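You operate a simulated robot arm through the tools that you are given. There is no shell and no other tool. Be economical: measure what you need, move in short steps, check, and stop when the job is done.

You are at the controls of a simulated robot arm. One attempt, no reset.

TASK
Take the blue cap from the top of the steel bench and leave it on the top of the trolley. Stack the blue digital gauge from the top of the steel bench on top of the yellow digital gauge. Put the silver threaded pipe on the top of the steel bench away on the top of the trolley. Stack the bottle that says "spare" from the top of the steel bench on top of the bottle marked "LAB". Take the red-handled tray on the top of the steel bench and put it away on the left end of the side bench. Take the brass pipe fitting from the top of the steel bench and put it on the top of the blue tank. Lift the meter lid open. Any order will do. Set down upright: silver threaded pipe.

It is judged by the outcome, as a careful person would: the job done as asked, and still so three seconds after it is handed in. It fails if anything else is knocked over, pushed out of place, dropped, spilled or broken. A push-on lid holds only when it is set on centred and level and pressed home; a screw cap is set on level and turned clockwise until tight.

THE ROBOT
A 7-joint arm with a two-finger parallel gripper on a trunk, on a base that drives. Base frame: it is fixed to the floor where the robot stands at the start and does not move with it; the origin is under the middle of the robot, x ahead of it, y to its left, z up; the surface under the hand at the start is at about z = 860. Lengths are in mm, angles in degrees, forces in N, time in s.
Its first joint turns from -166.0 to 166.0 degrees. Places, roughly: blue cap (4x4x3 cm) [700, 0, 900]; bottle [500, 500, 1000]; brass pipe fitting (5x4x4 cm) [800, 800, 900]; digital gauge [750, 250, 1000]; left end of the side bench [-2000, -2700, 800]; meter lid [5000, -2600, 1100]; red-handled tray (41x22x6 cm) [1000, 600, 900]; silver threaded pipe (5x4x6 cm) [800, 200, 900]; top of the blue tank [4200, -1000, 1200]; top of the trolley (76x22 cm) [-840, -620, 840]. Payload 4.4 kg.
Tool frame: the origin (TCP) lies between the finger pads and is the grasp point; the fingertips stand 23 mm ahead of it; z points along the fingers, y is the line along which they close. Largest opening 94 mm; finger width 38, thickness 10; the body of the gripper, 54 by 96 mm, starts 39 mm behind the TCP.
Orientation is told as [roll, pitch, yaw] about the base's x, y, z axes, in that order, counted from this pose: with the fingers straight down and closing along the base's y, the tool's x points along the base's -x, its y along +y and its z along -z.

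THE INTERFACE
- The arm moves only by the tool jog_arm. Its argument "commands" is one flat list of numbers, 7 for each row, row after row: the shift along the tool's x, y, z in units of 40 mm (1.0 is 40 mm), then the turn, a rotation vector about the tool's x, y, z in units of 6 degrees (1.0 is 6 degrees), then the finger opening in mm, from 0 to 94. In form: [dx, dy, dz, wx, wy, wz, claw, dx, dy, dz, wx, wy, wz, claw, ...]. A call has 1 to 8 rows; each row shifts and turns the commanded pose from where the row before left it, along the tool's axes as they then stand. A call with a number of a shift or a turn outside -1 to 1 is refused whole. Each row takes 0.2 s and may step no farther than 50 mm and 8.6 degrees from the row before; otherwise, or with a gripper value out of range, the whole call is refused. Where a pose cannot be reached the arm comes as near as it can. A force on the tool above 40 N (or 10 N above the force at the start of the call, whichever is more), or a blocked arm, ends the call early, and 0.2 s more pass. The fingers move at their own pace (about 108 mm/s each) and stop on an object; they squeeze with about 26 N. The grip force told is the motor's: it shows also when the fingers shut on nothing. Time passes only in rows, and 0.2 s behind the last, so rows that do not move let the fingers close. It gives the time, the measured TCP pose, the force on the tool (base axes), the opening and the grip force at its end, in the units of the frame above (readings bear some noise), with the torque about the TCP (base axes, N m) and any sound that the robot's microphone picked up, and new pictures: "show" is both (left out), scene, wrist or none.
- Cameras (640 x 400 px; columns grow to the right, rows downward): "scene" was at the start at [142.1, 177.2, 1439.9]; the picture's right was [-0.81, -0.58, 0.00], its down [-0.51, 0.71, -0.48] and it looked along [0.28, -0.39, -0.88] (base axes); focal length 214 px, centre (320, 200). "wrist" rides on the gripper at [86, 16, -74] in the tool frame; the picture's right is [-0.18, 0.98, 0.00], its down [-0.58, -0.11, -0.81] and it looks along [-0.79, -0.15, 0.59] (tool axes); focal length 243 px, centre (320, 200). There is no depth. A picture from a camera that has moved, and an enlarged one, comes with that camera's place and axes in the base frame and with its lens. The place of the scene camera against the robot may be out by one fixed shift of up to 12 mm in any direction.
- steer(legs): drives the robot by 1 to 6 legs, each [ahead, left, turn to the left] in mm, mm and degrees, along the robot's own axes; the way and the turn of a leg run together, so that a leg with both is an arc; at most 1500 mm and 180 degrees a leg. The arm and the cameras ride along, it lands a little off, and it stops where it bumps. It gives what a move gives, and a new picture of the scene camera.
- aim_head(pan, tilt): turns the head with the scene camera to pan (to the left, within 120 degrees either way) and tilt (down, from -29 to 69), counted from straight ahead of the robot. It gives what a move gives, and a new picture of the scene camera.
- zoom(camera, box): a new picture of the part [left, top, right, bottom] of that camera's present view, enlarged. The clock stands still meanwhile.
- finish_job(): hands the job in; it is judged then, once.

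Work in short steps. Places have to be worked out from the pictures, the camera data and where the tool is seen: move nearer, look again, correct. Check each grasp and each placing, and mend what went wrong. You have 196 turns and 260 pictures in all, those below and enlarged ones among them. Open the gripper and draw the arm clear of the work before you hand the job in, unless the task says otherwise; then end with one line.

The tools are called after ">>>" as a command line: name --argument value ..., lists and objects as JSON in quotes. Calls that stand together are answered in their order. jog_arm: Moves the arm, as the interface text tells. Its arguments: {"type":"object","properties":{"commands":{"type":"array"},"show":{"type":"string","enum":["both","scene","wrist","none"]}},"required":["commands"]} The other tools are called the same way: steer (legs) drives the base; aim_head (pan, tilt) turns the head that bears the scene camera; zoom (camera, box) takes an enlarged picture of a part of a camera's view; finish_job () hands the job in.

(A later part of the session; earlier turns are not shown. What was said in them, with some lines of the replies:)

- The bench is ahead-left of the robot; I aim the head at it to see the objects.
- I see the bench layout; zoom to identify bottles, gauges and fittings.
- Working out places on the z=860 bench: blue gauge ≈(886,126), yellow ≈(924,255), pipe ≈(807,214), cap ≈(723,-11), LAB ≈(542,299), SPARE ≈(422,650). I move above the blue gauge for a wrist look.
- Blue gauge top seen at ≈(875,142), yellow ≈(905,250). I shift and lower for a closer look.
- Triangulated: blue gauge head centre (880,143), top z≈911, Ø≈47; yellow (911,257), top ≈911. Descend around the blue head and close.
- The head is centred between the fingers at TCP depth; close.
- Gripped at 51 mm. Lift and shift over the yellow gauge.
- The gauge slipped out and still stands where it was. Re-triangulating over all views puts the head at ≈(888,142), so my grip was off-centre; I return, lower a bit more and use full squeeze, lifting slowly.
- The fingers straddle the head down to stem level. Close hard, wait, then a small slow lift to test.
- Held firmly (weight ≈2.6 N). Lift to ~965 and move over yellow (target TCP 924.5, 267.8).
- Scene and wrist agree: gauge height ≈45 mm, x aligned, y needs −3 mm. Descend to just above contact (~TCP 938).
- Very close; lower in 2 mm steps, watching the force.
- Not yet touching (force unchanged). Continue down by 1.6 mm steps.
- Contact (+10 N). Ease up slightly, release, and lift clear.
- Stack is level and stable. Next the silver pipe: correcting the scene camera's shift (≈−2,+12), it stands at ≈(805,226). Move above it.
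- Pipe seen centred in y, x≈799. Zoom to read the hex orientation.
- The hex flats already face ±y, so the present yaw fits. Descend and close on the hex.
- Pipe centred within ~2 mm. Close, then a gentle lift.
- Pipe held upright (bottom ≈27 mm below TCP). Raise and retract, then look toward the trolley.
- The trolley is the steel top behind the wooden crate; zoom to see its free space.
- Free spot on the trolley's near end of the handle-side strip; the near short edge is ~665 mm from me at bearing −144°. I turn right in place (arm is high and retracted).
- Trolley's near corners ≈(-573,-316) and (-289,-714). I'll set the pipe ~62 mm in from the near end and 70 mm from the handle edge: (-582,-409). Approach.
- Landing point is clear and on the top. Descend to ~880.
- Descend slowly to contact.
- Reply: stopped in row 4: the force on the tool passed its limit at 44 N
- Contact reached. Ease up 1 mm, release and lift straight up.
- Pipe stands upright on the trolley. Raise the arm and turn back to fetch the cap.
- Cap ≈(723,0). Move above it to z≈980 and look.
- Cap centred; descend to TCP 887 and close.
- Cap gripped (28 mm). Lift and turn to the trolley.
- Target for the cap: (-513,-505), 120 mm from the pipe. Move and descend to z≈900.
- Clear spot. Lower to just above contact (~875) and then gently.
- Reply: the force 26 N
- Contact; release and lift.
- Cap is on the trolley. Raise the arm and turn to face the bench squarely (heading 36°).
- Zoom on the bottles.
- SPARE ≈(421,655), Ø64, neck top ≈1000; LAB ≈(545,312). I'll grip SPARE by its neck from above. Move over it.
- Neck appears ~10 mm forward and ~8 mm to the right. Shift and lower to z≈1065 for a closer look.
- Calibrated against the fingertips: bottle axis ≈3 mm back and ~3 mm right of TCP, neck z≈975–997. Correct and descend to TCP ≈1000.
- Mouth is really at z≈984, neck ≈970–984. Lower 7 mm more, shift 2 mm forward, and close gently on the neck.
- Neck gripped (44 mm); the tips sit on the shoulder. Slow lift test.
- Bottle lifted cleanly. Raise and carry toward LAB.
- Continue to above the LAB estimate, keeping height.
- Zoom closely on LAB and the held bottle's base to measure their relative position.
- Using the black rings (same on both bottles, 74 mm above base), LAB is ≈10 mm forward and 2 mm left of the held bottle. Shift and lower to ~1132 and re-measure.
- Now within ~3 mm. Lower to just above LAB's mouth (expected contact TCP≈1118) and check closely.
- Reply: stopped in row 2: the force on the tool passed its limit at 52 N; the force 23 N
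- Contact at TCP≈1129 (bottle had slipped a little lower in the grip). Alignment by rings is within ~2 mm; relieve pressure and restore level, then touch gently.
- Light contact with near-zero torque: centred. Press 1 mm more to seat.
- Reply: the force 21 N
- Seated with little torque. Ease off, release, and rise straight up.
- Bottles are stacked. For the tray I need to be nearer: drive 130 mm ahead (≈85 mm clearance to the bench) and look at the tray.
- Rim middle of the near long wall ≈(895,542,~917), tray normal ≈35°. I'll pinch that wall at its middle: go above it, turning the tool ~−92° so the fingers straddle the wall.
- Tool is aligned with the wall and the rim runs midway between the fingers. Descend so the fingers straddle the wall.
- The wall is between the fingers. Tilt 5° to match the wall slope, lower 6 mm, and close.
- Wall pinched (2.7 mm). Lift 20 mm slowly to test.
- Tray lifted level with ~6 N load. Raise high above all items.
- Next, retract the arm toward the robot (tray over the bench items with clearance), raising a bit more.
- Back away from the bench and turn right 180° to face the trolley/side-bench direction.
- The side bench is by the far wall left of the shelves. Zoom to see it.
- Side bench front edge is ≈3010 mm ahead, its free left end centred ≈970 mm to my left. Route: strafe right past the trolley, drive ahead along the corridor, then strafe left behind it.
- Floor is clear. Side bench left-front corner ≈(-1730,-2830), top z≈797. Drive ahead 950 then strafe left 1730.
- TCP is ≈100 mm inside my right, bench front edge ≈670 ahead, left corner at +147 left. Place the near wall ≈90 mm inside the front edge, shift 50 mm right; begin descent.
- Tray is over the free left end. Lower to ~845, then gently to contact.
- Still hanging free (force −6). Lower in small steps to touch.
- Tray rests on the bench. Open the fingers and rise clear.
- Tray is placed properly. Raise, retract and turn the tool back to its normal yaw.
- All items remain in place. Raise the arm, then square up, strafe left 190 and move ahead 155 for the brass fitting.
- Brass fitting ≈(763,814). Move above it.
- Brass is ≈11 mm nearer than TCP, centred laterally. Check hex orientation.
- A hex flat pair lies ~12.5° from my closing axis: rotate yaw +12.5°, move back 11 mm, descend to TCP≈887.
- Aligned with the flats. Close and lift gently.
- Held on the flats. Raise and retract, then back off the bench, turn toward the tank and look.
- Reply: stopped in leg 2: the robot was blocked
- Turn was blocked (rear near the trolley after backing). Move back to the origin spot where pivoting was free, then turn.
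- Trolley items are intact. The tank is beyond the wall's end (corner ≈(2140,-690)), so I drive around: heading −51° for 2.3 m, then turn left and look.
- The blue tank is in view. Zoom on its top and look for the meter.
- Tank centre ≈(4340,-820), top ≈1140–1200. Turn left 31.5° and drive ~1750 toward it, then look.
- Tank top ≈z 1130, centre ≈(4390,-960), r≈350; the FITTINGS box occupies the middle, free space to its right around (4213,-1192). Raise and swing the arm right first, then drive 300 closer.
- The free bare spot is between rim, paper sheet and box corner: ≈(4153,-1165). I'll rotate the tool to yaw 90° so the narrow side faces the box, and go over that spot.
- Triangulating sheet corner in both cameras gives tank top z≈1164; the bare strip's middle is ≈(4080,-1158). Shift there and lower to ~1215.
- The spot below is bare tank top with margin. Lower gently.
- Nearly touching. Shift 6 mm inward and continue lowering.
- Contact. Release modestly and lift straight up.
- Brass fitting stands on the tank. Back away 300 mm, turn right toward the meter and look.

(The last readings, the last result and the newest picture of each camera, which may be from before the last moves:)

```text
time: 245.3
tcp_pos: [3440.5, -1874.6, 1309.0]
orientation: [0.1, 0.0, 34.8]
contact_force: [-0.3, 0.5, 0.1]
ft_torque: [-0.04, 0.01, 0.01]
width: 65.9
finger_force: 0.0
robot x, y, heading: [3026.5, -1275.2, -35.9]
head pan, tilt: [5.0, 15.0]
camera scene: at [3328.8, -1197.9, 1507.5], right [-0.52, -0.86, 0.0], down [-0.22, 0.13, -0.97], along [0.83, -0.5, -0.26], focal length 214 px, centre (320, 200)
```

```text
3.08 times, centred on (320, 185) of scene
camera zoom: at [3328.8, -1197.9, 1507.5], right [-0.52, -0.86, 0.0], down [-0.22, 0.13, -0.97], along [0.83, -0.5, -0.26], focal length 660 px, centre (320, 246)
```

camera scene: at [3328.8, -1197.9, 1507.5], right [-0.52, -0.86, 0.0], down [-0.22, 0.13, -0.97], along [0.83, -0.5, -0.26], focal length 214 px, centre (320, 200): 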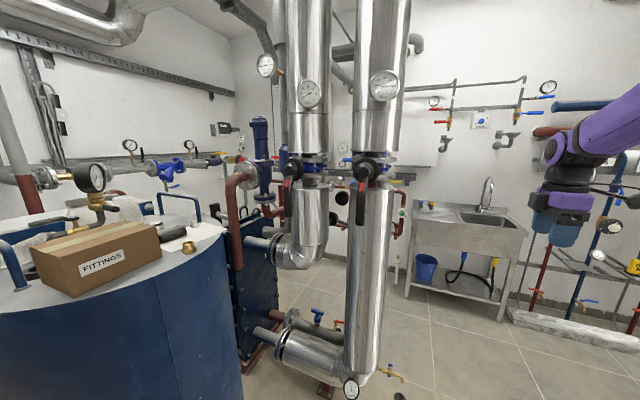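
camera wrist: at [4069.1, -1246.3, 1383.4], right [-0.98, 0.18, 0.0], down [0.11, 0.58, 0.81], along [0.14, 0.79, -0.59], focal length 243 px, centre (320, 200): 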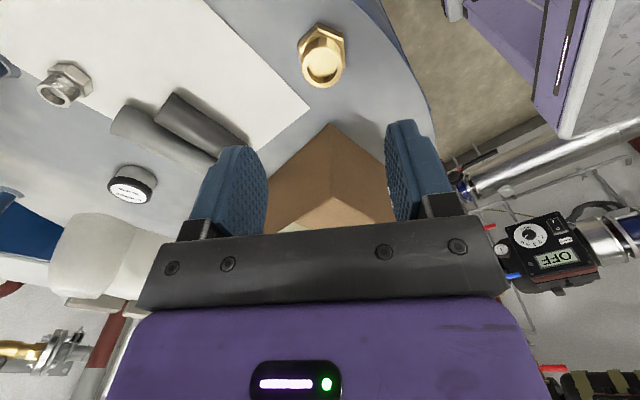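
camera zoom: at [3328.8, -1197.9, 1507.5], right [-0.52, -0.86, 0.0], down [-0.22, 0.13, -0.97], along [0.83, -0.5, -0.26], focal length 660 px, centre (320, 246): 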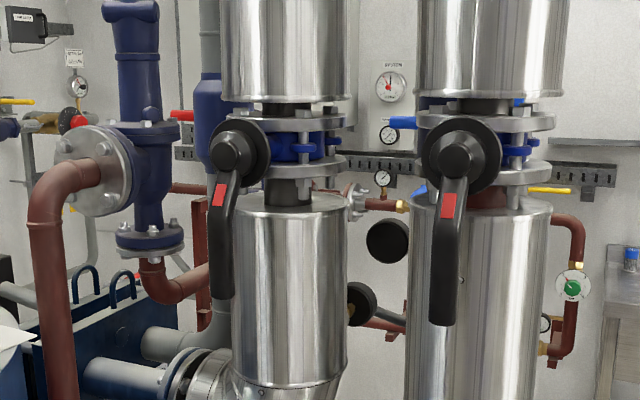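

The duct hides the meter. Drive diagonally right to about (3280,-2425), turn left a bit, and look again.

>>> steer --legs '[[876, -785, 0], [0, 0, 26]]'

>>> aim_head --pan 5 --tilt 18

>>> zoom --camera "scene" --box '[230, 130, 410, 250]'

```text
time: 252.6
tcp_pos: [3899.0, -2786.3, 1308.4]
orientation: [0.2, 0.0, 60.4]
contact_force: [0.0, 0.8, -0.1]
ft_torque: [-0.01, 0.01, -0.04]
width: 66.3
finger_force: 0.0
robot x, y, heading: [3266.4, -2424.4, -10.6]
head pan, tilt: [5.0, 15.0]
camera scene: at [3505.9, -2226.5, 1507.6], right [-0.1, -1.0, 0.0], down [-0.26, 0.03, -0.97], along [0.96, -0.09, -0.26], focal length 214 px, centre (320, 200)
```

scene: 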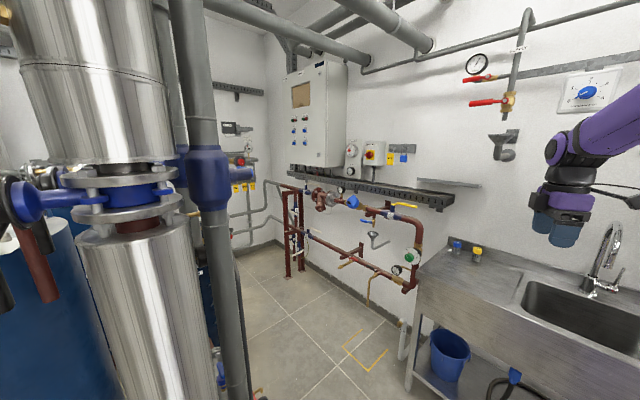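

```text
time: 253.2
tcp_pos: [3899.6, -2787.1, 1309.5]
orientation: [0.1, 0.1, 60.4]
contact_force: [0.4, -0.6, 0.1]
ft_torque: [0.01, 0.03, -0.01]
width: 65.9
finger_force: 0.0
robot x, y, heading: [3268.3, -2424.4, -10.5]
head pan, tilt: [5.0, 18.0]
camera scene: at [3505.8, -2226.5, 1502.7], right [-0.1, -1.0, 0.0], down [-0.31, 0.03, -0.95], along [0.95, -0.09, -0.31], focal length 214 px, centre (320, 200)
```

scene: 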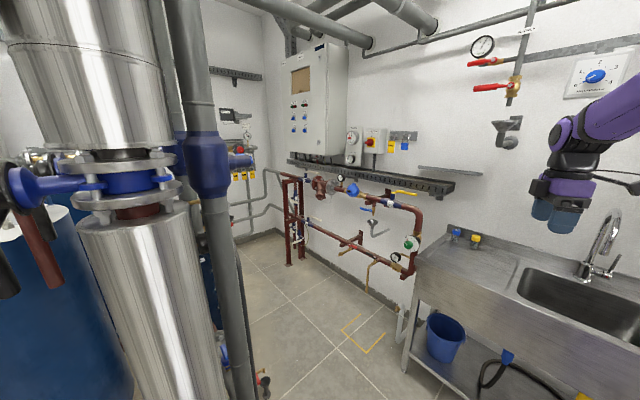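

```text
3.33 times, centred on (320, 190) of scene
camera zoom: at [3505.8, -2226.5, 1502.7], right [-0.1, -1.0, 0.0], down [-0.31, 0.03, -0.95], along [0.95, -0.09, -0.31], focal length 715 px, centre (320, 233)
```

zoom: 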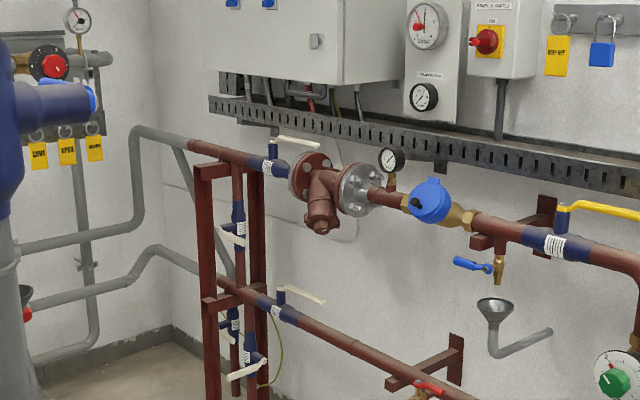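

The meter with its blue lid is on the wall pipe at ≈(5000,-2610,1090). Pull the arm in toward the robot's front first, then drive to ≈(4100,-2455).

>>> jog_arm --commands '[-0.82, 0.72, 0, 0, 0, 0, 40, -0.82, 0.72, 0, 0, 0, 0, 40, -0.82, 0.72, 0, 0, 0, 0, 40, -0.82, 0.72, 0, 0, 0, 0, 40, -0.82, 0.72, 0, 0, 0, 0, 40, -0.82, 0.72, 0, 0, 0, 0, 40]' --show "none"

>>> steer --legs '[[700, 95, 0]]'

>>> aim_head --pan 0 --tilt 28

>>> zoom --camera "scene" --box '[250, 110, 430, 240]'

```text
time: 254.6
tcp_pos: [3845.2, -2532.6, 1307.8]
orientation: [0.1, 0.1, 60.4]
contact_force: [0.6, -1.4, -0.2]
ft_torque: [0.04, -0.01, -0.03]
width: 40.0
finger_force: 0.1
robot x, y, heading: [3267.3, -2426.5, -10.5]
head pan, tilt: [5.0, 18.0]
```

```text
time: 258.5
tcp_pos: [4555.2, -2562.7, 1307.5]
orientation: [0.1, 0.0, 60.8]
contact_force: [-0.3, 0.4, -0.3]
ft_torque: [0.01, 0.03, 0.01]
width: 40.0
finger_force: 0.1
robot x, y, heading: [3975.6, -2456.9, -10.1]
head pan, tilt: [5.0, 18.0]
camera scene: at [4214.8, -2258.1, 1502.7], right [-0.09, -1.0, 0.0], down [-0.31, 0.03, -0.95], along [0.95, -0.09, -0.31], focal length 214 px, centre (320, 200)
```

scene: 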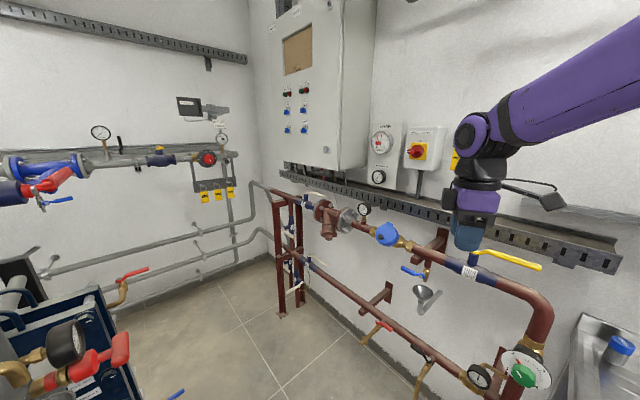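

```text
time: 259.2
tcp_pos: [4555.7, -2563.0, 1307.6]
orientation: [0.1, -0.1, 60.8]
contact_force: [0.5, 0.4, 0.6]
ft_torque: [0.01, 0.01, 0.01]
width: 40.1
finger_force: 0.1
robot x, y, heading: [3980.0, -2460.3, -10.1]
head pan, tilt: [0.0, 28.0]
camera scene: at [4211.6, -2265.8, 1486.6], right [-0.18, -0.98, 0.0], down [-0.46, 0.08, -0.88], along [0.87, -0.16, -0.47], focal length 214 px, centre (320, 200)
```

scene: 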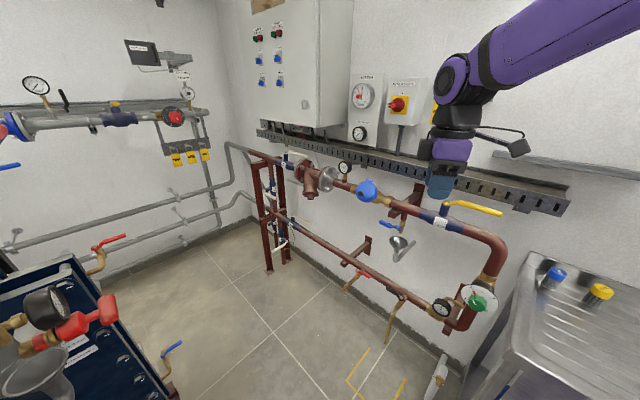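

```text
3.08 times, centred on (340, 175) of scene
camera zoom: at [4211.6, -2265.8, 1486.6], right [-0.18, -0.98, 0.0], down [-0.46, 0.08, -0.88], along [0.87, -0.16, -0.47], focal length 660 px, centre (258, 277)
```

zoom: 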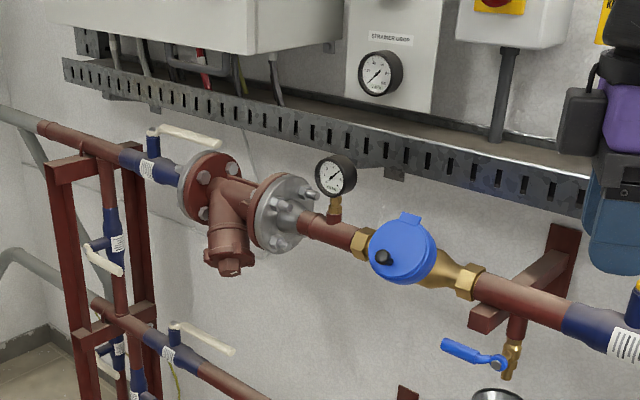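

>>> zoom --camera "scene" --box '[345, 165, 395, 215]'

```text
8.00 times, centred on (370, 190) of scene
camera zoom: at [4211.6, -2265.8, 1486.6], right [-0.18, -0.98, 0.0], down [-0.46, 0.08, -0.88], along [0.87, -0.16, -0.47], focal length 1716 px, centre (-80, 280)
```

zoom: 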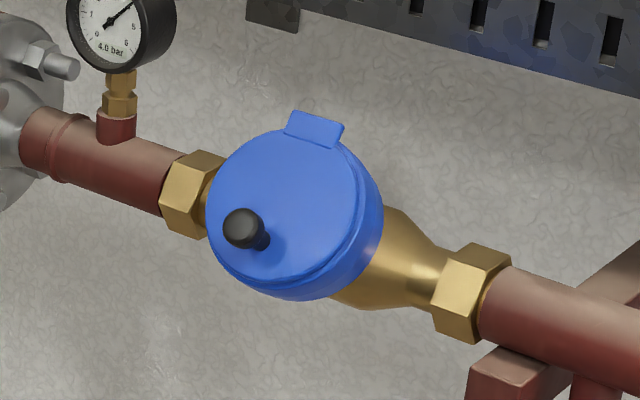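

The lid faces out/up at ~45°, hinge on its top edge, black knob near its lower edge (knob ≈(5028,-2598,1065)). Before going nearer I check the sink corner on my right.

>>> aim_head --pan -35 --tilt 45

```text
time: 260.2
tcp_pos: [4555.7, -2563.5, 1308.7]
orientation: [0.1, 0.0, 60.8]
contact_force: [0.7, 0.0, 0.1]
ft_torque: [0.01, 0.0, -0.02]
width: 39.8
finger_force: 0.1
robot x, y, heading: [3979.0, -2458.6, -10.1]
head pan, tilt: [-35.0, 45.0]
camera scene: at [4179.2, -2307.3, 1460.8], right [-0.71, -0.71, 0.0], down [-0.5, 0.5, -0.71], along [0.5, -0.5, -0.71], focal length 214 px, centre (320, 200)
```

scene: 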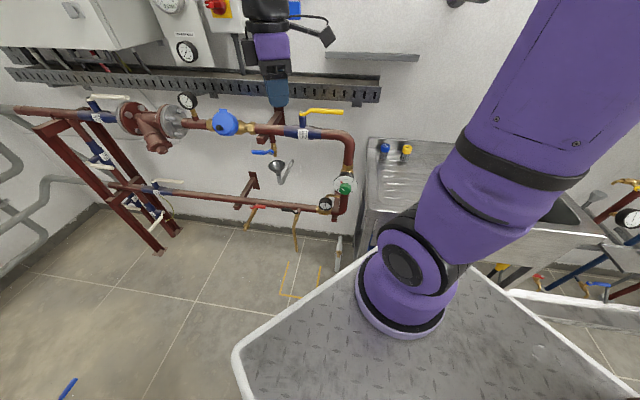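

Sink corner ≈(4424,-2793). A small move (145 ahead, 45 left) keeps clear of it and brings the knob to ~910 mm. Then rotate the tool to yaw ≈−53°.

>>> steer --legs '[[145, 45, 0]]'

>>> jog_arm --commands '[0, 0, 0, 0, 0, 1, 40, 0, 0, 0, 0, 0, 1, 40, 0, 0, 0, 0, 0, 1, 40, 0, 0, 0, 0, 0, 1, 40, 0, 0, 0, 0, 0, 1, 40, 0, 0, 0, 0, 0, 1, 40, 0, 0, 0, 0, 0, 1, 40, 0, 0, 0, 0, 0, 1, 40]' --show "none"

>>> jog_arm --commands '[0, 0, 0, 0, 0, 1, 40, 0, 0, 0, 0, 0, 1, 40, 0, 0, 0, 0, 0, 1, 40, 0, 0, 0, 0, 0, 1, 40, 0, 0, 0, 0, 0, 1, 40, 0, 0, 0, 0, 0, 1, 40, 0, 0, 0, 0, 0, 1, 40, 0, 0, 0, 0, 0, 1, 40]' --show "none"

>>> jog_arm --commands '[0, 0, 0, 0, 0, 1, 40, 0, 0, 0, 0, 0, 1, 40, 0, 0, 0, 0, 0, 1, 40]' --show "wrist"

```text
time: 261.6
tcp_pos: [4705.2, -2542.2, 1308.6]
orientation: [0.2, 0.0, 60.9]
contact_force: [0.1, -0.2, 0.2]
ft_torque: [0.0, -0.06, -0.02]
width: 40.2
finger_force: 0.1
robot x, y, heading: [4130.9, -2440.9, -10.0]
head pan, tilt: [-35.0, 45.0]
camera scene: at [4328.2, -2288.0, 1460.8], right [-0.71, -0.71, 0.0], down [-0.5, 0.5, -0.71], along [0.5, -0.5, -0.71], focal length 214 px, centre (320, 200)
```

scene: 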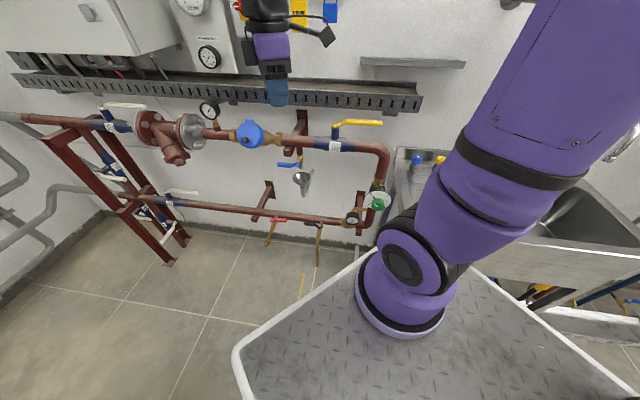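

```text
time: 263.4
tcp_pos: [4704.6, -2541.2, 1309.2]
orientation: [0.1, 0.1, 12.8]
contact_force: [-0.3, -0.1, 0.5]
ft_torque: [-0.01, -0.02, -0.01]
width: 39.9
finger_force: 0.0
robot x, y, heading: [4129.5, -2438.5, -10.2]
head pan, tilt: [-35.0, 45.0]
```

```text
time: 265.2
tcp_pos: [4704.0, -2541.4, 1309.4]
orientation: [0.0, 0.2, -35.2]
contact_force: [-0.2, 0.9, 0.3]
ft_torque: [-0.02, 0.03, 0.0]
width: 40.4
finger_force: 0.0
robot x, y, heading: [4127.5, -2440.4, -10.2]
head pan, tilt: [-35.0, 45.0]
```

```text
time: 266.0
tcp_pos: [4704.8, -2542.9, 1309.3]
orientation: [0.0, 0.0, -53.1]
contact_force: [-0.1, 0.0, 0.3]
ft_torque: [0.0, 0.04, 0.0]
width: 40.0
finger_force: 0.0
robot x, y, heading: [4129.6, -2441.3, -9.9]
head pan, tilt: [-35.0, 45.0]
camera wrist: at [4666.3, -2463.9, 1382.9], right [0.9, 0.44, 0.0], down [0.26, -0.53, 0.81], along [0.36, -0.72, -0.59], focal length 243 px, centre (320, 200)
```

wrist: 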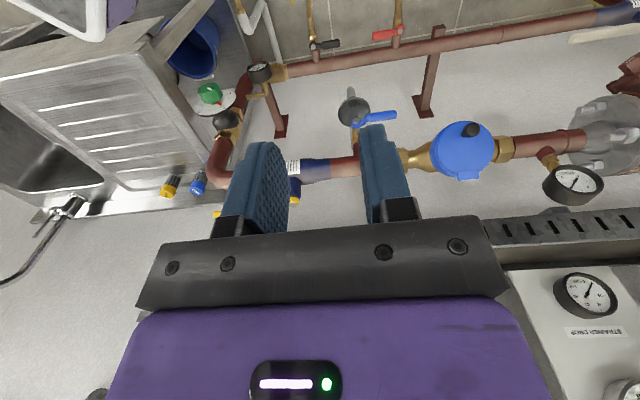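

Very clear view: lid centre ≈(4988,-2599,1097), knob ≈(4963,-2570,1096). Now pitch the tool 45° so the fingers point into the lid.

>>> jog_arm --commands '[0, 0, 0, 0, -1, 0, 40, 0, 0, 0, 0, -1, 0, 40, 0, 0, 0, 0, -1, 0, 40, 0, 0, 0, 0, -1, 0, 40, 0, 0, 0, 0, -1, 0, 40, 0, 0, 0, 0, -1, 0, 40, 0, 0, 0, 0, -1, 0, 40, 0, 0, 0, 0, -0.5, 0, 40]'

```text
time: 267.8
tcp_pos: [4704.4, -2541.6, 1309.3]
orientation: [0.0, -45.0, -53.0]
contact_force: [0.0, -0.2, 1.1]
ft_torque: [-0.01, -0.05, 0.03]
width: 39.9
finger_force: 0.1
robot x, y, heading: [4126.3, -2437.6, -9.9]
head pan, tilt: [-35.0, 45.0]
camera scene: at [4328.2, -2288.1, 1460.8], right [-0.71, -0.71, 0.0], down [-0.5, 0.5, -0.71], along [0.5, -0.5, -0.71], focal length 214 px, centre (320, 200)
camera wrist: at [4649.1, -2441.7, 1299.7], right [0.86, 0.49, 0.13], down [-0.18, 0.06, 0.98], along [0.47, -0.87, 0.14], focal length 243 px, centre (320, 200)
```

scene: 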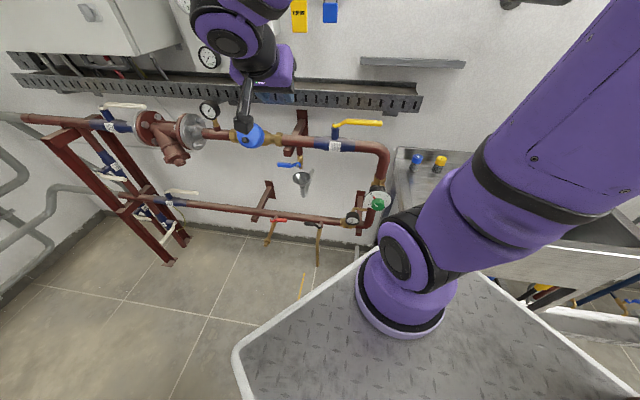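
wrist: 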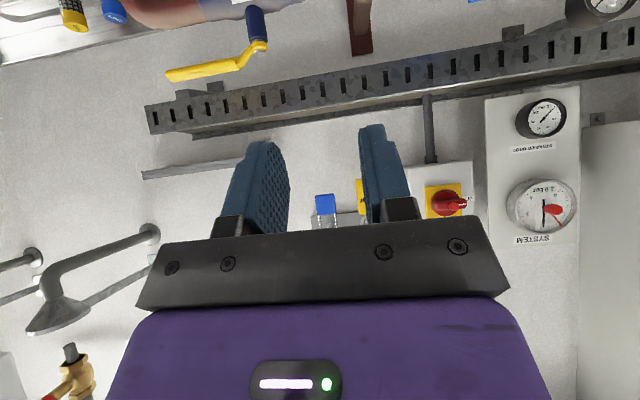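

Orientation is right. Move to a pre-grasp point 100 mm off the knob along the lid normal.

>>> jog_arm --commands '[0.103, 0.793, 0.733, 0, 0, 0, 50, 0.103, 0.793, 0.733, 0, 0, 0, 50, 0.103, 0.793, 0.733, 0, 0, 0, 50, 0.103, 0.793, 0.733, 0, 0, 0, 50, 0.103, 0.793, 0.733, 0, 0, 0, 50, 0.103, 0.793, 0.733, 0, 0, 0, 50]'

>>> zoom --camera "scene" --box '[190, 70, 310, 170]'

```text
time: 269.2
tcp_pos: [4919.8, -2512.3, 1167.1]
orientation: [0.0, -45.1, -53.1]
contact_force: [-0.8, 0.6, 0.6]
ft_torque: [0.03, -0.01, 0.05]
width: 49.9
finger_force: 0.0
robot x, y, heading: [4126.6, -2442.0, -10.2]
head pan, tilt: [-35.0, 45.0]
camera scene: at [4327.4, -2288.2, 1460.9], right [-0.71, -0.71, 0.0], down [-0.5, 0.5, -0.71], along [0.5, -0.5, -0.71], focal length 214 px, centre (320, 200)
camera wrist: at [4864.9, -2412.5, 1157.9], right [0.86, 0.49, 0.13], down [-0.18, 0.06, 0.98], along [0.47, -0.87, 0.14], focal length 243 px, centre (320, 200)
```

scene: 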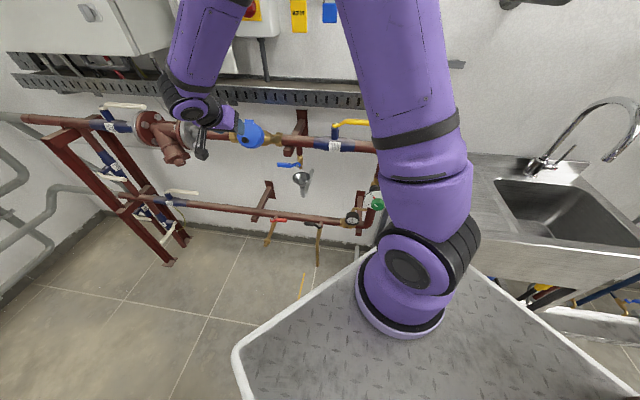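
wrist: 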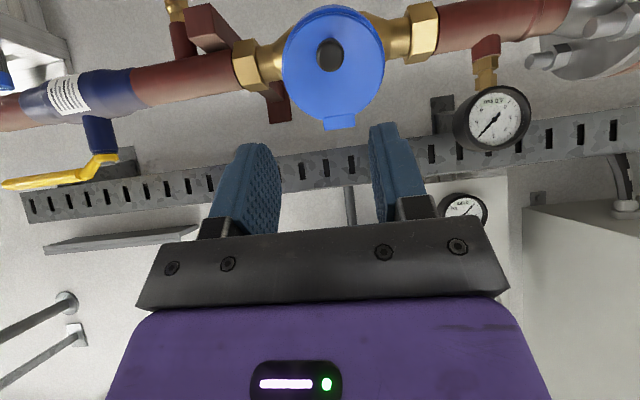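

```text
4.00 times, centred on (250, 120) of scene
camera zoom: at [4327.4, -2288.2, 1460.9], right [-0.71, -0.71, 0.0], down [-0.5, 0.5, -0.71], along [0.5, -0.5, -0.71], focal length 858 px, centre (600, 520)
```

zoom: 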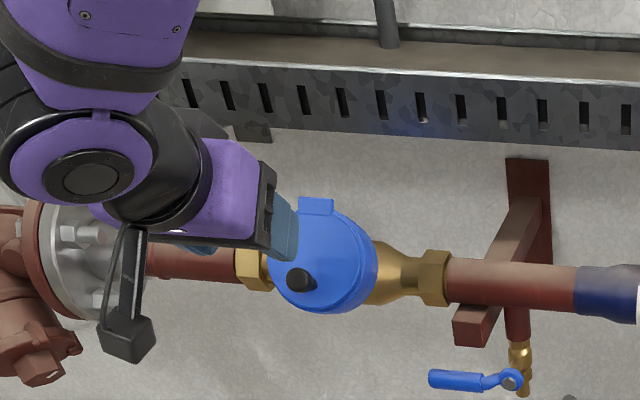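

Triangulated from the two wrist views: knob ≈(4976,-2573,1079), i.e. 120 mm along my tool axis, 8 mm left, 4 mm in x. Advance 108 mm with fingers open.

>>> jog_arm --commands '[0.1, 0.2, 0.7, 0, 0, 0, 50, 0, 0, 0.8, 0, 0, 0, 50, 0, 0, 0.7, 0, 0, 0, 50]' --show "wrist"

```text
time: 270.0
tcp_pos: [4961.7, -2555.3, 1100.4]
orientation: [-0.1, -44.9, -52.9]
contact_force: [0.0, 1.0, 0.7]
ft_torque: [0.03, 0.0, 0.0]
width: 50.0
finger_force: 0.0
robot x, y, heading: [4129.1, -2438.9, -9.9]
head pan, tilt: [-35.0, 45.0]
camera wrist: at [4907.3, -2455.1, 1091.7], right [0.86, 0.49, 0.13], down [-0.18, 0.06, 0.98], along [0.47, -0.87, 0.14], focal length 243 px, centre (320, 200)
```

wrist: 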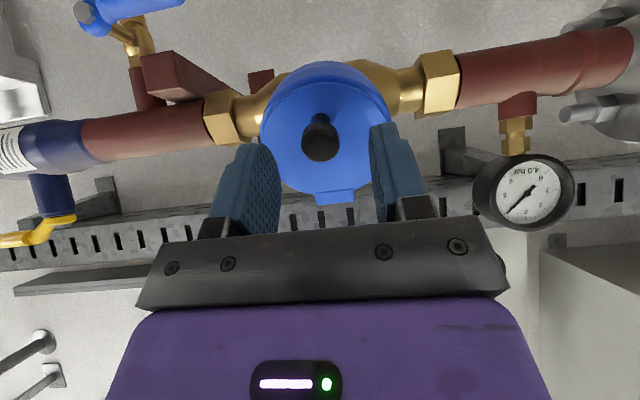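

Knob is exactly on the tool axis (31 mm ahead). Advance 20 mm and close on it.

>>> jog_arm --commands '[0, 0, 0.5, 0, 0, 0, 50, 0, 0, 0, 0, 0, 0, 20, 0, 0, 0, 0, 0, 0, 10, 0, 0, 0, 0, 0, 0, 0, 0, 0, 0, 0, 0, 0, 0]' --show "wrist"

```text
time: 271.2
tcp_pos: [4971.3, -2566.2, 1087.4]
orientation: [0.0, -45.0, -52.9]
contact_force: [0.9, 1.1, -0.8]
ft_torque: [0.0, 0.16, -0.19]
width: 20.2
finger_force: 45.0
robot x, y, heading: [4124.4, -2436.6, -10.0]
head pan, tilt: [-35.0, 45.0]
camera wrist: at [4916.0, -2466.1, 1078.8], right [0.86, 0.49, 0.13], down [-0.18, 0.06, 0.98], along [0.47, -0.87, 0.14], focal length 243 px, centre (320, 200)
```

wrist: 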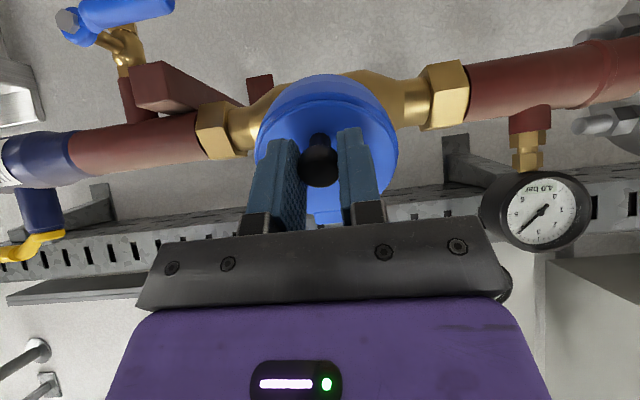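

Knob gripped (20 mm). Start swinging along the hinge arc (tool x = −U, tool z = −N), first ~20°, and check forces.

>>> jog_arm --commands '[-0.08, 0, -0.15, 0, 0, 0, 0, -0.09, 0, -0.15, 0, 0, 0, 0, -0.105, 0, -0.135, 0, 0, 0, 0, -0.11, 0, -0.133, 0, 0, 0, 0]' --show "wrist"

```text
time: 272.2
tcp_pos: [4967.9, -2562.3, 1112.9]
orientation: [-0.1, -44.8, -53.0]
contact_force: [-8.0, 9.0, -16.0]
ft_torque: [0.81, 0.77, -0.03]
width: 20.0
finger_force: 45.2
robot x, y, heading: [4128.0, -2442.6, -10.1]
head pan, tilt: [-35.0, 45.0]
camera wrist: at [4912.9, -2462.0, 1105.4], right [0.86, 0.49, 0.13], down [-0.18, 0.06, 0.98], along [0.47, -0.87, 0.14], focal length 243 px, centre (320, 200)
```

wrist: 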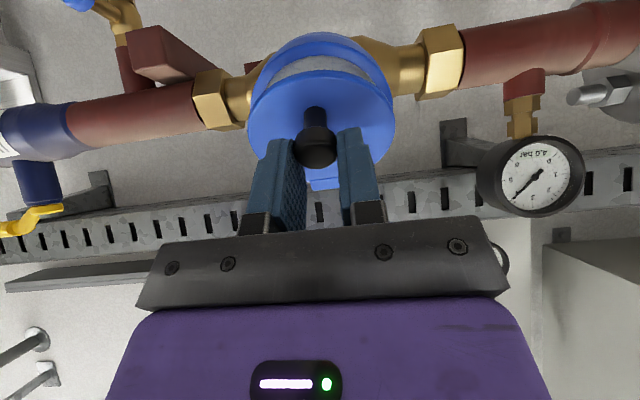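

Lid is opening; slight inward load. Continue along the arc, biased outward a little.

>>> jog_arm --commands '[-0.1, 0, -0.17, 0, 0, 0, 0, -0.15, 0, -0.14, 0, 0, 0, 0, -0.17, 0, -0.12, 0, 0, 0, 0, -0.18, 0, -0.1, 0, 0, 0, 0]' --show "wrist"

```text
time: 273.2
tcp_pos: [4969.8, -2563.7, 1147.1]
orientation: [0.1, -45.0, -53.1]
contact_force: [-4.9, 14.0, -8.4]
ft_torque: [0.72, 0.53, -0.01]
width: 20.2
finger_force: 44.7
robot x, y, heading: [4127.8, -2439.1, -10.5]
head pan, tilt: [-35.0, 45.0]
camera wrist: at [4914.3, -2463.5, 1137.9], right [0.86, 0.49, 0.13], down [-0.18, 0.06, 0.98], along [0.47, -0.87, 0.14], focal length 243 px, centre (320, 200)
```

wrist: 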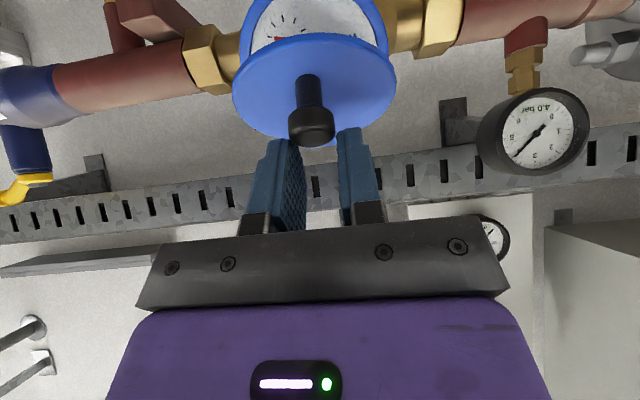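

The knob is creeping toward the fingertips. Open briefly, see if the lid holds by itself, and re-grip deeper.

>>> jog_arm --commands '[0, 0, 0, 0, 0, 0, 45, 0, 0, 0, 0, 0, 0, 45]' --show "wrist"

```text
time: 273.8
tcp_pos: [4968.0, -2566.1, 1146.5]
orientation: [0.0, -44.9, -53.1]
contact_force: [-0.2, 0.3, 0.4]
ft_torque: [0.03, -0.01, -0.01]
width: 44.8
finger_force: 0.1
robot x, y, heading: [4125.2, -2438.8, -10.0]
head pan, tilt: [-35.0, 45.0]
camera wrist: at [4914.3, -2464.8, 1137.7], right [0.86, 0.49, 0.13], down [-0.18, 0.06, 0.98], along [0.47, -0.87, 0.14], focal length 243 px, centre (320, 200)
```

wrist: 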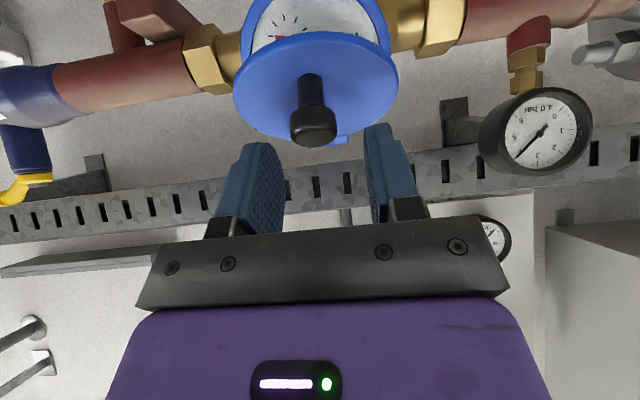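

The lid stays where it is (~30° open) by hinge friction. I'll now push it from beneath: retreat, go around the lid's free edge with closed fingers, and then lift along U.

>>> jog_arm --commands '[0, 0, -1, 0, 0, 0, 45, 1, 0, 0, 0, 0, 0, 20, 1, 0, 0, 0, 0, 0, 0, 0.1, 0, 0, 0, 0, 0, 0, 0, 0, 0.5, 0, 0, 0, 0]' --show "wrist"

>>> zoom --camera "scene" --box '[190, 70, 310, 170]'

```text
time: 275.0
tcp_pos: [4924.5, -2505.9, 1100.1]
orientation: [-0.1, -44.8, -53.0]
contact_force: [-0.5, 0.0, -0.2]
ft_torque: [0.02, -0.01, 0.01]
width: 0.0
finger_force: 26.0
robot x, y, heading: [4127.3, -2443.2, -10.1]
head pan, tilt: [-35.0, 45.0]
camera wrist: at [4869.7, -2404.3, 1091.3], right [0.86, 0.49, 0.13], down [-0.18, 0.06, 0.98], along [0.47, -0.87, 0.14], focal length 243 px, centre (320, 200)
```

wrist: 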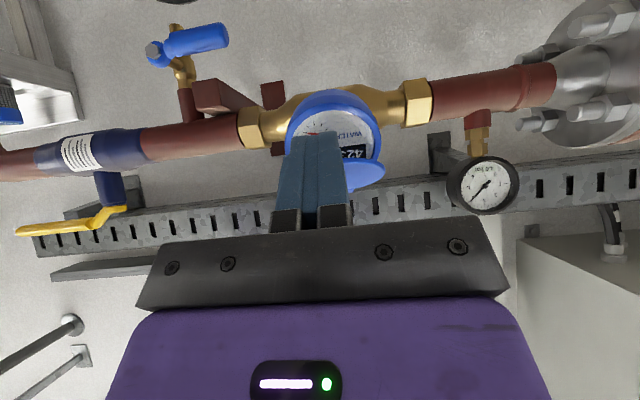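

```text
4.00 times, centred on (250, 120) of scene
camera zoom: at [4327.9, -2287.9, 1460.8], right [-0.71, -0.71, 0.0], down [-0.5, 0.5, -0.71], along [0.5, -0.5, -0.71], focal length 858 px, centre (600, 520)
```

zoom: 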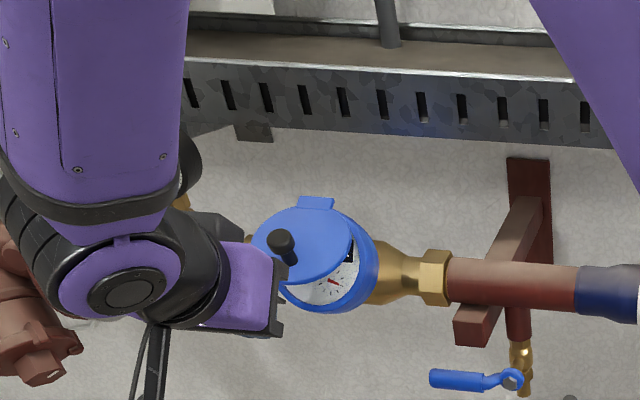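

Lid holds at ~45°. Go in below the lid's free edge: shift a little outward/down and right along e, advance 56 mm.

>>> jog_arm --commands '[0.15, 0.25, 0.5, 0, 0, 0, 0, 0, 0, 0.5, 0, 0, 0, 0, 0, 0, 0.3, 0, 0, 0, 0]' --show "wrist"

>>> zoom --camera "scene" --box '[190, 70, 310, 170]'

```text
time: 275.8
tcp_pos: [4951.7, -2524.7, 1059.8]
orientation: [-0.1, -45.0, -53.1]
contact_force: [0.1, 0.9, 0.0]
ft_torque: [0.02, -0.02, -0.01]
width: 0.0
finger_force: 26.1
robot x, y, heading: [4124.9, -2442.6, -10.0]
head pan, tilt: [-35.0, 45.0]
camera wrist: at [4897.4, -2424.8, 1050.9], right [0.86, 0.49, 0.13], down [-0.18, 0.06, 0.98], along [0.47, -0.87, 0.14], focal length 243 px, centre (320, 200)
```

wrist: 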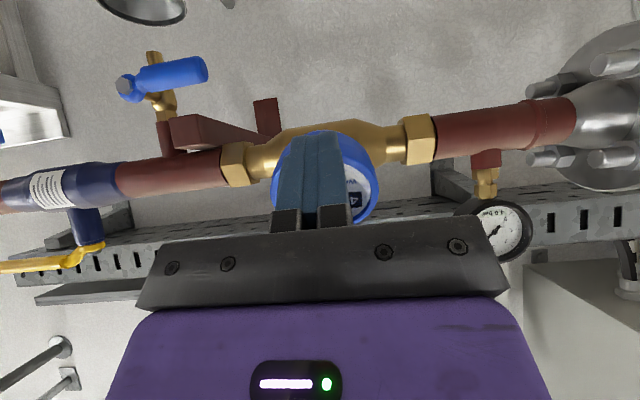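

```text
4.00 times, centred on (250, 120) of scene
camera zoom: at [4328.0, -2287.9, 1460.8], right [-0.71, -0.71, 0.0], down [-0.5, 0.5, -0.71], along [0.5, -0.5, -0.71], focal length 858 px, centre (600, 520)
```

zoom: 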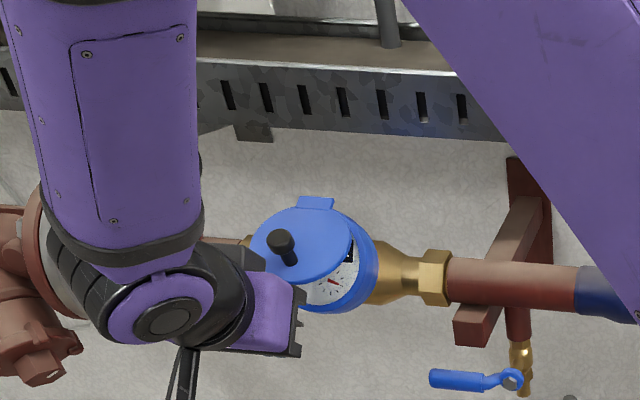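

Fingers are beneath the lid's edge (tip ≈33 mm above the dial plane). Push along U in steps.

>>> jog_arm --commands '[-0.4, 0, 0, 0, 0, 0, 0, -0.4, 0, 0, 0, 0, 0, 0, -0.4, 0, 0, 0, 0, 0, 0, -0.3, 0, 0, 0, 0, 0, 0]' --show "wrist"

>>> zoom --camera "scene" --box '[190, 70, 310, 170]'

```text
time: 276.4
tcp_pos: [4961.8, -2536.3, 1074.3]
orientation: [-0.4, -44.3, -52.7]
contact_force: [-3.2, 4.1, -2.7]
ft_torque: [-0.03, -0.03, -0.05]
width: 0.1
finger_force: 25.7
robot x, y, heading: [4128.4, -2439.2, -10.0]
head pan, tilt: [-35.0, 45.0]
stopped in row 2: the force on the tool passed its limit at 54 N (the readings are from after the stop); the commanded pose is now the measured one
camera wrist: at [4905.3, -2435.8, 1067.7], right [0.86, 0.49, 0.12], down [-0.17, 0.05, 0.98], along [0.47, -0.87, 0.13], focal length 243 px, centre (320, 200)
```

wrist: 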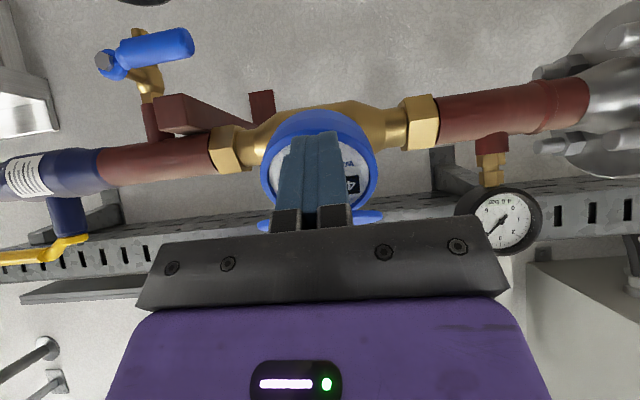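

```text
4.00 times, centred on (250, 120) of scene
camera zoom: at [4327.6, -2287.4, 1460.8], right [-0.71, -0.71, 0.0], down [-0.5, 0.5, -0.71], along [0.5, -0.5, -0.71], focal length 858 px, centre (600, 520)
```

zoom: 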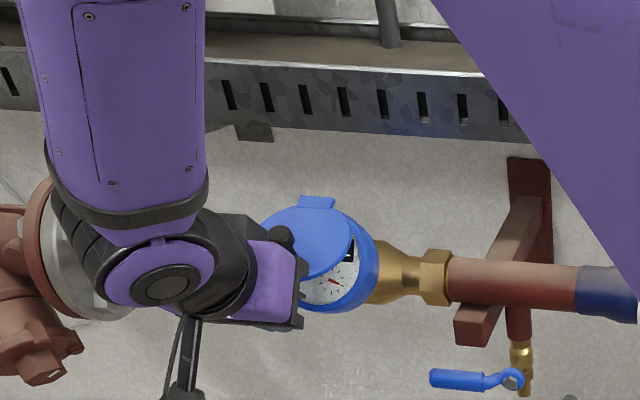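

The push jammed because I moved purely along U; I should follow the edge's arc (outward too). Push along the arc in small steps.

>>> jog_arm --commands '[-0.12, 0, -0.16, 0, 0, 0, 0, -0.15, 0, -0.17, 0, 0, 0, 0, -0.18, 0, -0.16, 0, 0, 0, 0, -0.2, 0, -0.14, 0, 0, 0, 0, -0.22, 0, -0.11, 0, 0, 0, 0]' --show "wrist"

>>> zoom --camera "scene" --box '[190, 70, 310, 170]'

```text
time: 277.6
tcp_pos: [4965.6, -2540.3, 1121.9]
orientation: [-0.2, -44.4, -52.6]
contact_force: [0.2, 0.8, 0.3]
ft_torque: [-0.01, -0.01, -0.02]
width: 0.2
finger_force: 26.5
robot x, y, heading: [4127.3, -2439.7, -10.1]
head pan, tilt: [-35.0, 45.0]
camera wrist: at [4909.4, -2440.2, 1114.7], right [0.86, 0.49, 0.12], down [-0.17, 0.06, 0.98], along [0.47, -0.87, 0.13], focal length 243 px, centre (320, 200)
```

wrist: 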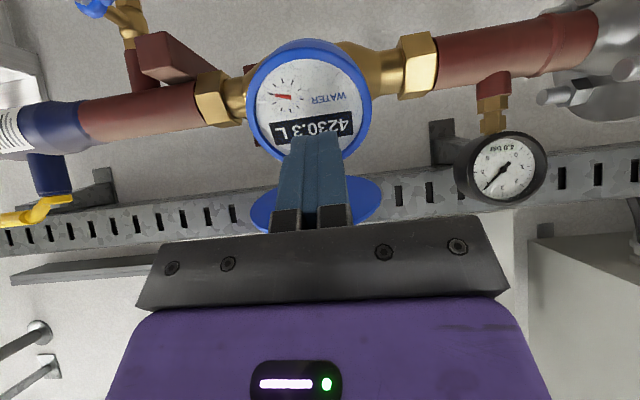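

```text
4.00 times, centred on (250, 120) of scene
camera zoom: at [4328.0, -2287.7, 1460.7], right [-0.71, -0.71, 0.0], down [-0.5, 0.5, -0.71], along [0.5, -0.5, -0.71], focal length 858 px, centre (600, 520)
```

zoom: 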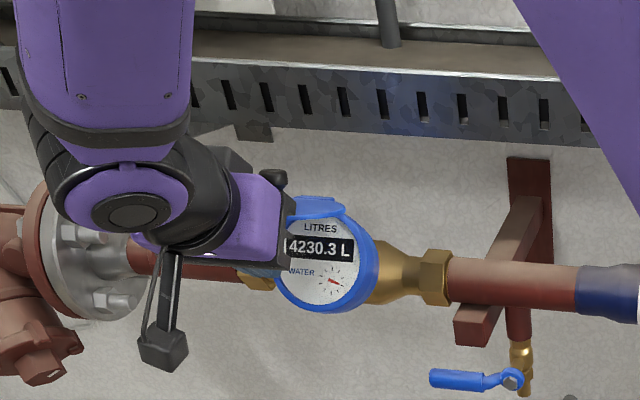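

Lid is swung well open (dial fully visible). Push a bit further in small steps toward its stop.

>>> jog_arm --commands '[-0.22, 0, -0.04, 0, 0, 0, 0, -0.22, 0, 0, 0, 0, 0, 0, -0.22, 0, 0.02, 0, 0, 0, 0, -0.22, 0, 0.04, 0, 0, 0, 0]' --show "wrist"

>>> zoom --camera "scene" --box '[190, 70, 310, 170]'

```text
time: 278.6
tcp_pos: [4981.0, -2560.8, 1145.8]
orientation: [-0.3, -44.4, -52.7]
contact_force: [-0.7, 0.1, 0.3]
ft_torque: [0.02, 0.0, 0.0]
width: 0.0
finger_force: 25.7
robot x, y, heading: [4126.5, -2440.9, -10.0]
head pan, tilt: [-35.0, 45.0]
camera wrist: at [4924.8, -2460.4, 1138.0], right [0.86, 0.49, 0.12], down [-0.17, 0.06, 0.98], along [0.47, -0.87, 0.13], focal length 243 px, centre (320, 200)
```

wrist: 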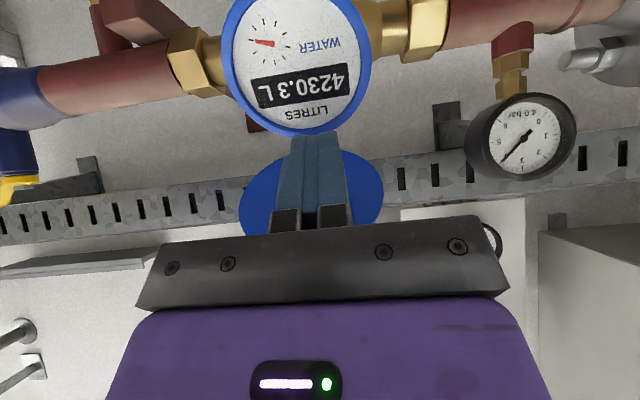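

```text
4.00 times, centred on (250, 120) of scene
camera zoom: at [4327.9, -2287.6, 1460.8], right [-0.71, -0.71, 0.0], down [-0.5, 0.5, -0.71], along [0.5, -0.5, -0.71], focal length 858 px, centre (600, 520)
```

zoom: 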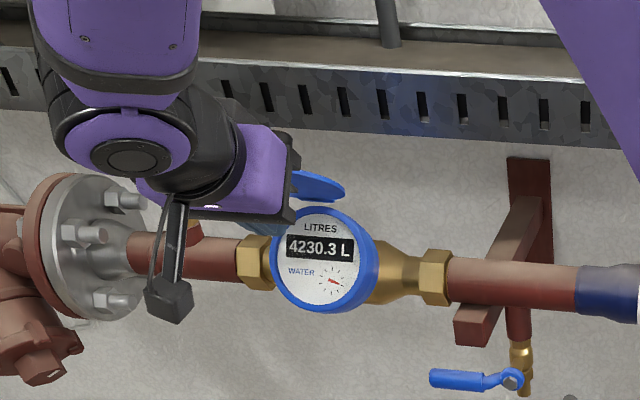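

>>> jog_arm --commands '[-0.2, 0, 0.05, 0, 0, 0, 0, -0.2, 0, 0.05, 0, 0, 0, 0, -0.15, 0, 0.05, 0, 0, 0, 0]' --show "wrist"

>>> zoom --camera "scene" --box '[190, 70, 310, 170]'

```text
time: 279.4
tcp_pos: [4987.7, -2568.9, 1151.0]
orientation: [-0.7, -43.9, -52.2]
contact_force: [-2.2, 5.3, -5.3]
ft_torque: [0.04, -0.06, -0.05]
width: 0.0
finger_force: 26.2
robot x, y, heading: [4130.2, -2441.4, -10.0]
head pan, tilt: [-35.0, 45.0]
stopped in row 3: the force on the tool passed its limit at 47 N (the readings are from after the stop); the commanded pose is now the measured one
camera wrist: at [4931.8, -2469.8, 1144.2], right [0.86, 0.49, 0.12], down [-0.17, 0.05, 0.98], along [0.48, -0.87, 0.12], focal length 243 px, centre (320, 200)
```

wrist: 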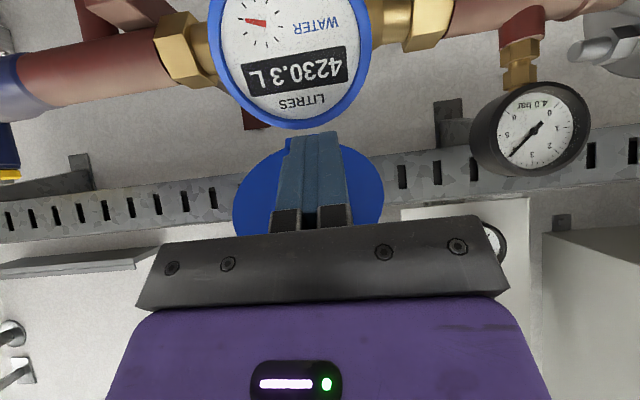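

```text
4.00 times, centred on (250, 120) of scene
camera zoom: at [4327.5, -2287.1, 1460.7], right [-0.71, -0.71, 0.0], down [-0.5, 0.5, -0.71], along [0.5, -0.5, -0.71], focal length 858 px, centre (600, 520)
```

zoom: 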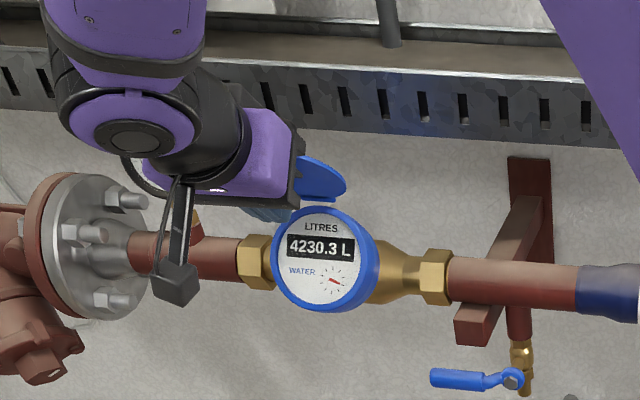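

The lid is at its stop. Back off and withdraw, then check that it stays open.

>>> jog_arm --commands '[0.3, 0, 0, 0, 0, 0, 0, 0.2, 0, -0.6, 0, 0, 0, 0, 0, 0, -1, 0, 0, 0, 0, 0, 0, -1, 0, 0, 0, 0, 0, 0, -1, 0, 0, 0, 0, 0, -0.9, -0.3, 0, 0, 0, 20, 0, -0.9, -0.3, 0, 0, 0, 40, 0, -0.9, -0.3, 0, 0, 0, 40]' --show "wrist"

>>> zoom --camera "scene" --box '[190, 70, 310, 170]'

```text
time: 281.2
tcp_pos: [4818.8, -2524.5, 1269.6]
orientation: [-0.6, -43.9, -52.3]
contact_force: [0.0, 0.6, 0.7]
ft_torque: [-0.04, 0.02, -0.02]
width: 40.1
finger_force: 0.1
robot x, y, heading: [4126.0, -2436.3, -10.0]
head pan, tilt: [-35.0, 45.0]
camera wrist: at [4763.2, -2424.2, 1262.7], right [0.86, 0.49, 0.12], down [-0.17, 0.05, 0.98], along [0.48, -0.87, 0.13], focal length 243 px, centre (320, 200)
```

wrist: 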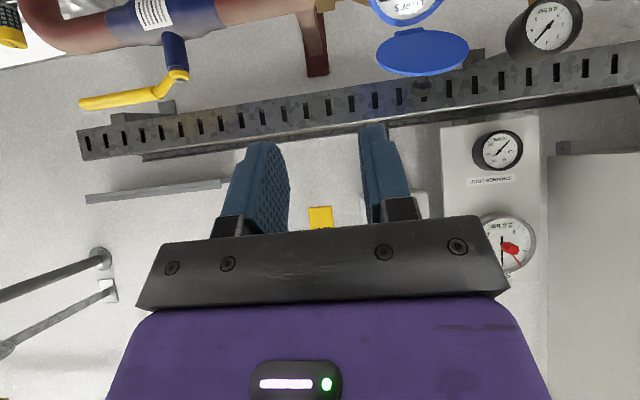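

```text
4.00 times, centred on (250, 120) of scene
camera zoom: at [4328.0, -2286.9, 1460.6], right [-0.71, -0.71, 0.0], down [-0.5, 0.5, -0.71], along [0.5, -0.5, -0.71], focal length 858 px, centre (600, 520)
```

zoom: 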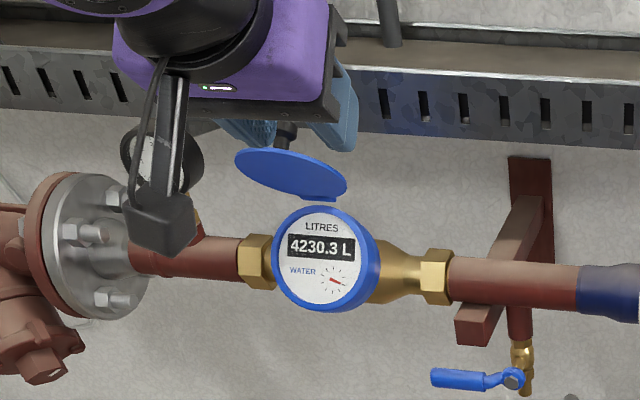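

The lid holds open. Withdraw further and verify it doesn't creep.

>>> jog_arm --commands '[0, -0.6, -0.7, 0, 0, 0, 60, 0, -0.6, -0.7, 0, 0, 0, 60, 0, -0.3, -0.7, 0, 0, 0, 60, 0, 0, 0, 0, 0, 0, 60, 0, 0, 0, 0, 0, 0, 60, 0, 0, 0, 0, 0, 0, 60, 0, 0, 0, 0, 0, 0, 60, 0, 0, 0, 0, 0, 0, 60]' --show "none"

>>> jog_arm --commands '[0, 0, 0, 0, 0, 0, 60, 0, 0, 0, 0, 0, 0, 60, 0, 0, 0, 0, 0, 0, 60, 0, 0, 0, 0, 0, 0, 60, 0, 0, 0, 0, 0, 0, 60, 0, 0, 0, 0, 0, 0, 60, 0, 0, 0, 0, 0, 0, 60]' --show "none"

>>> zoom --camera "scene" --box '[190, 70, 310, 170]'

```text
time: 283.0
tcp_pos: [4733.4, -2514.6, 1328.0]
orientation: [-0.6, -44.0, -52.3]
contact_force: [-0.8, 0.0, -0.9]
ft_torque: [-0.01, 0.0, -0.01]
width: 60.1
finger_force: 0.2
robot x, y, heading: [4126.3, -2439.1, -10.3]
head pan, tilt: [-35.0, 45.0]
```

```text
time: 284.6
tcp_pos: [4734.1, -2513.8, 1329.8]
orientation: [-0.7, -44.0, -52.3]
contact_force: [-0.8, 0.3, 0.0]
ft_torque: [0.01, 0.01, -0.02]
width: 59.9
finger_force: 0.1
robot x, y, heading: [4130.0, -2441.7, -9.7]
head pan, tilt: [-35.0, 45.0]
```

```text
4.00 times, centred on (250, 120) of scene
camera zoom: at [4327.4, -2287.4, 1460.8], right [-0.71, -0.71, 0.0], down [-0.5, 0.5, -0.71], along [0.5, -0.5, -0.71], focal length 858 px, centre (600, 520)
```

zoom: 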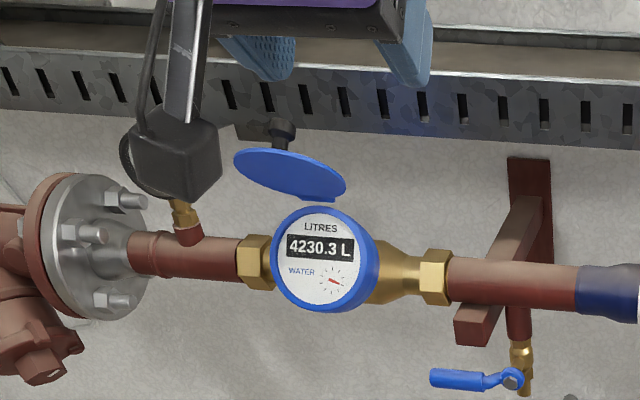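

The lid stays open and unchanged after 3+ s, the arm is clear and the gripper open. All seven tasks are done, so I hand the job in.

>>> finish_job

```text
The job is handed in.
```

All seven tasks are done and the job is handed in: the gauges and bottles are stacked, the cap and the upright pipe are on the trolley, the tray is on the side bench, the brass fitting is on the tank, and the meter lid is open.
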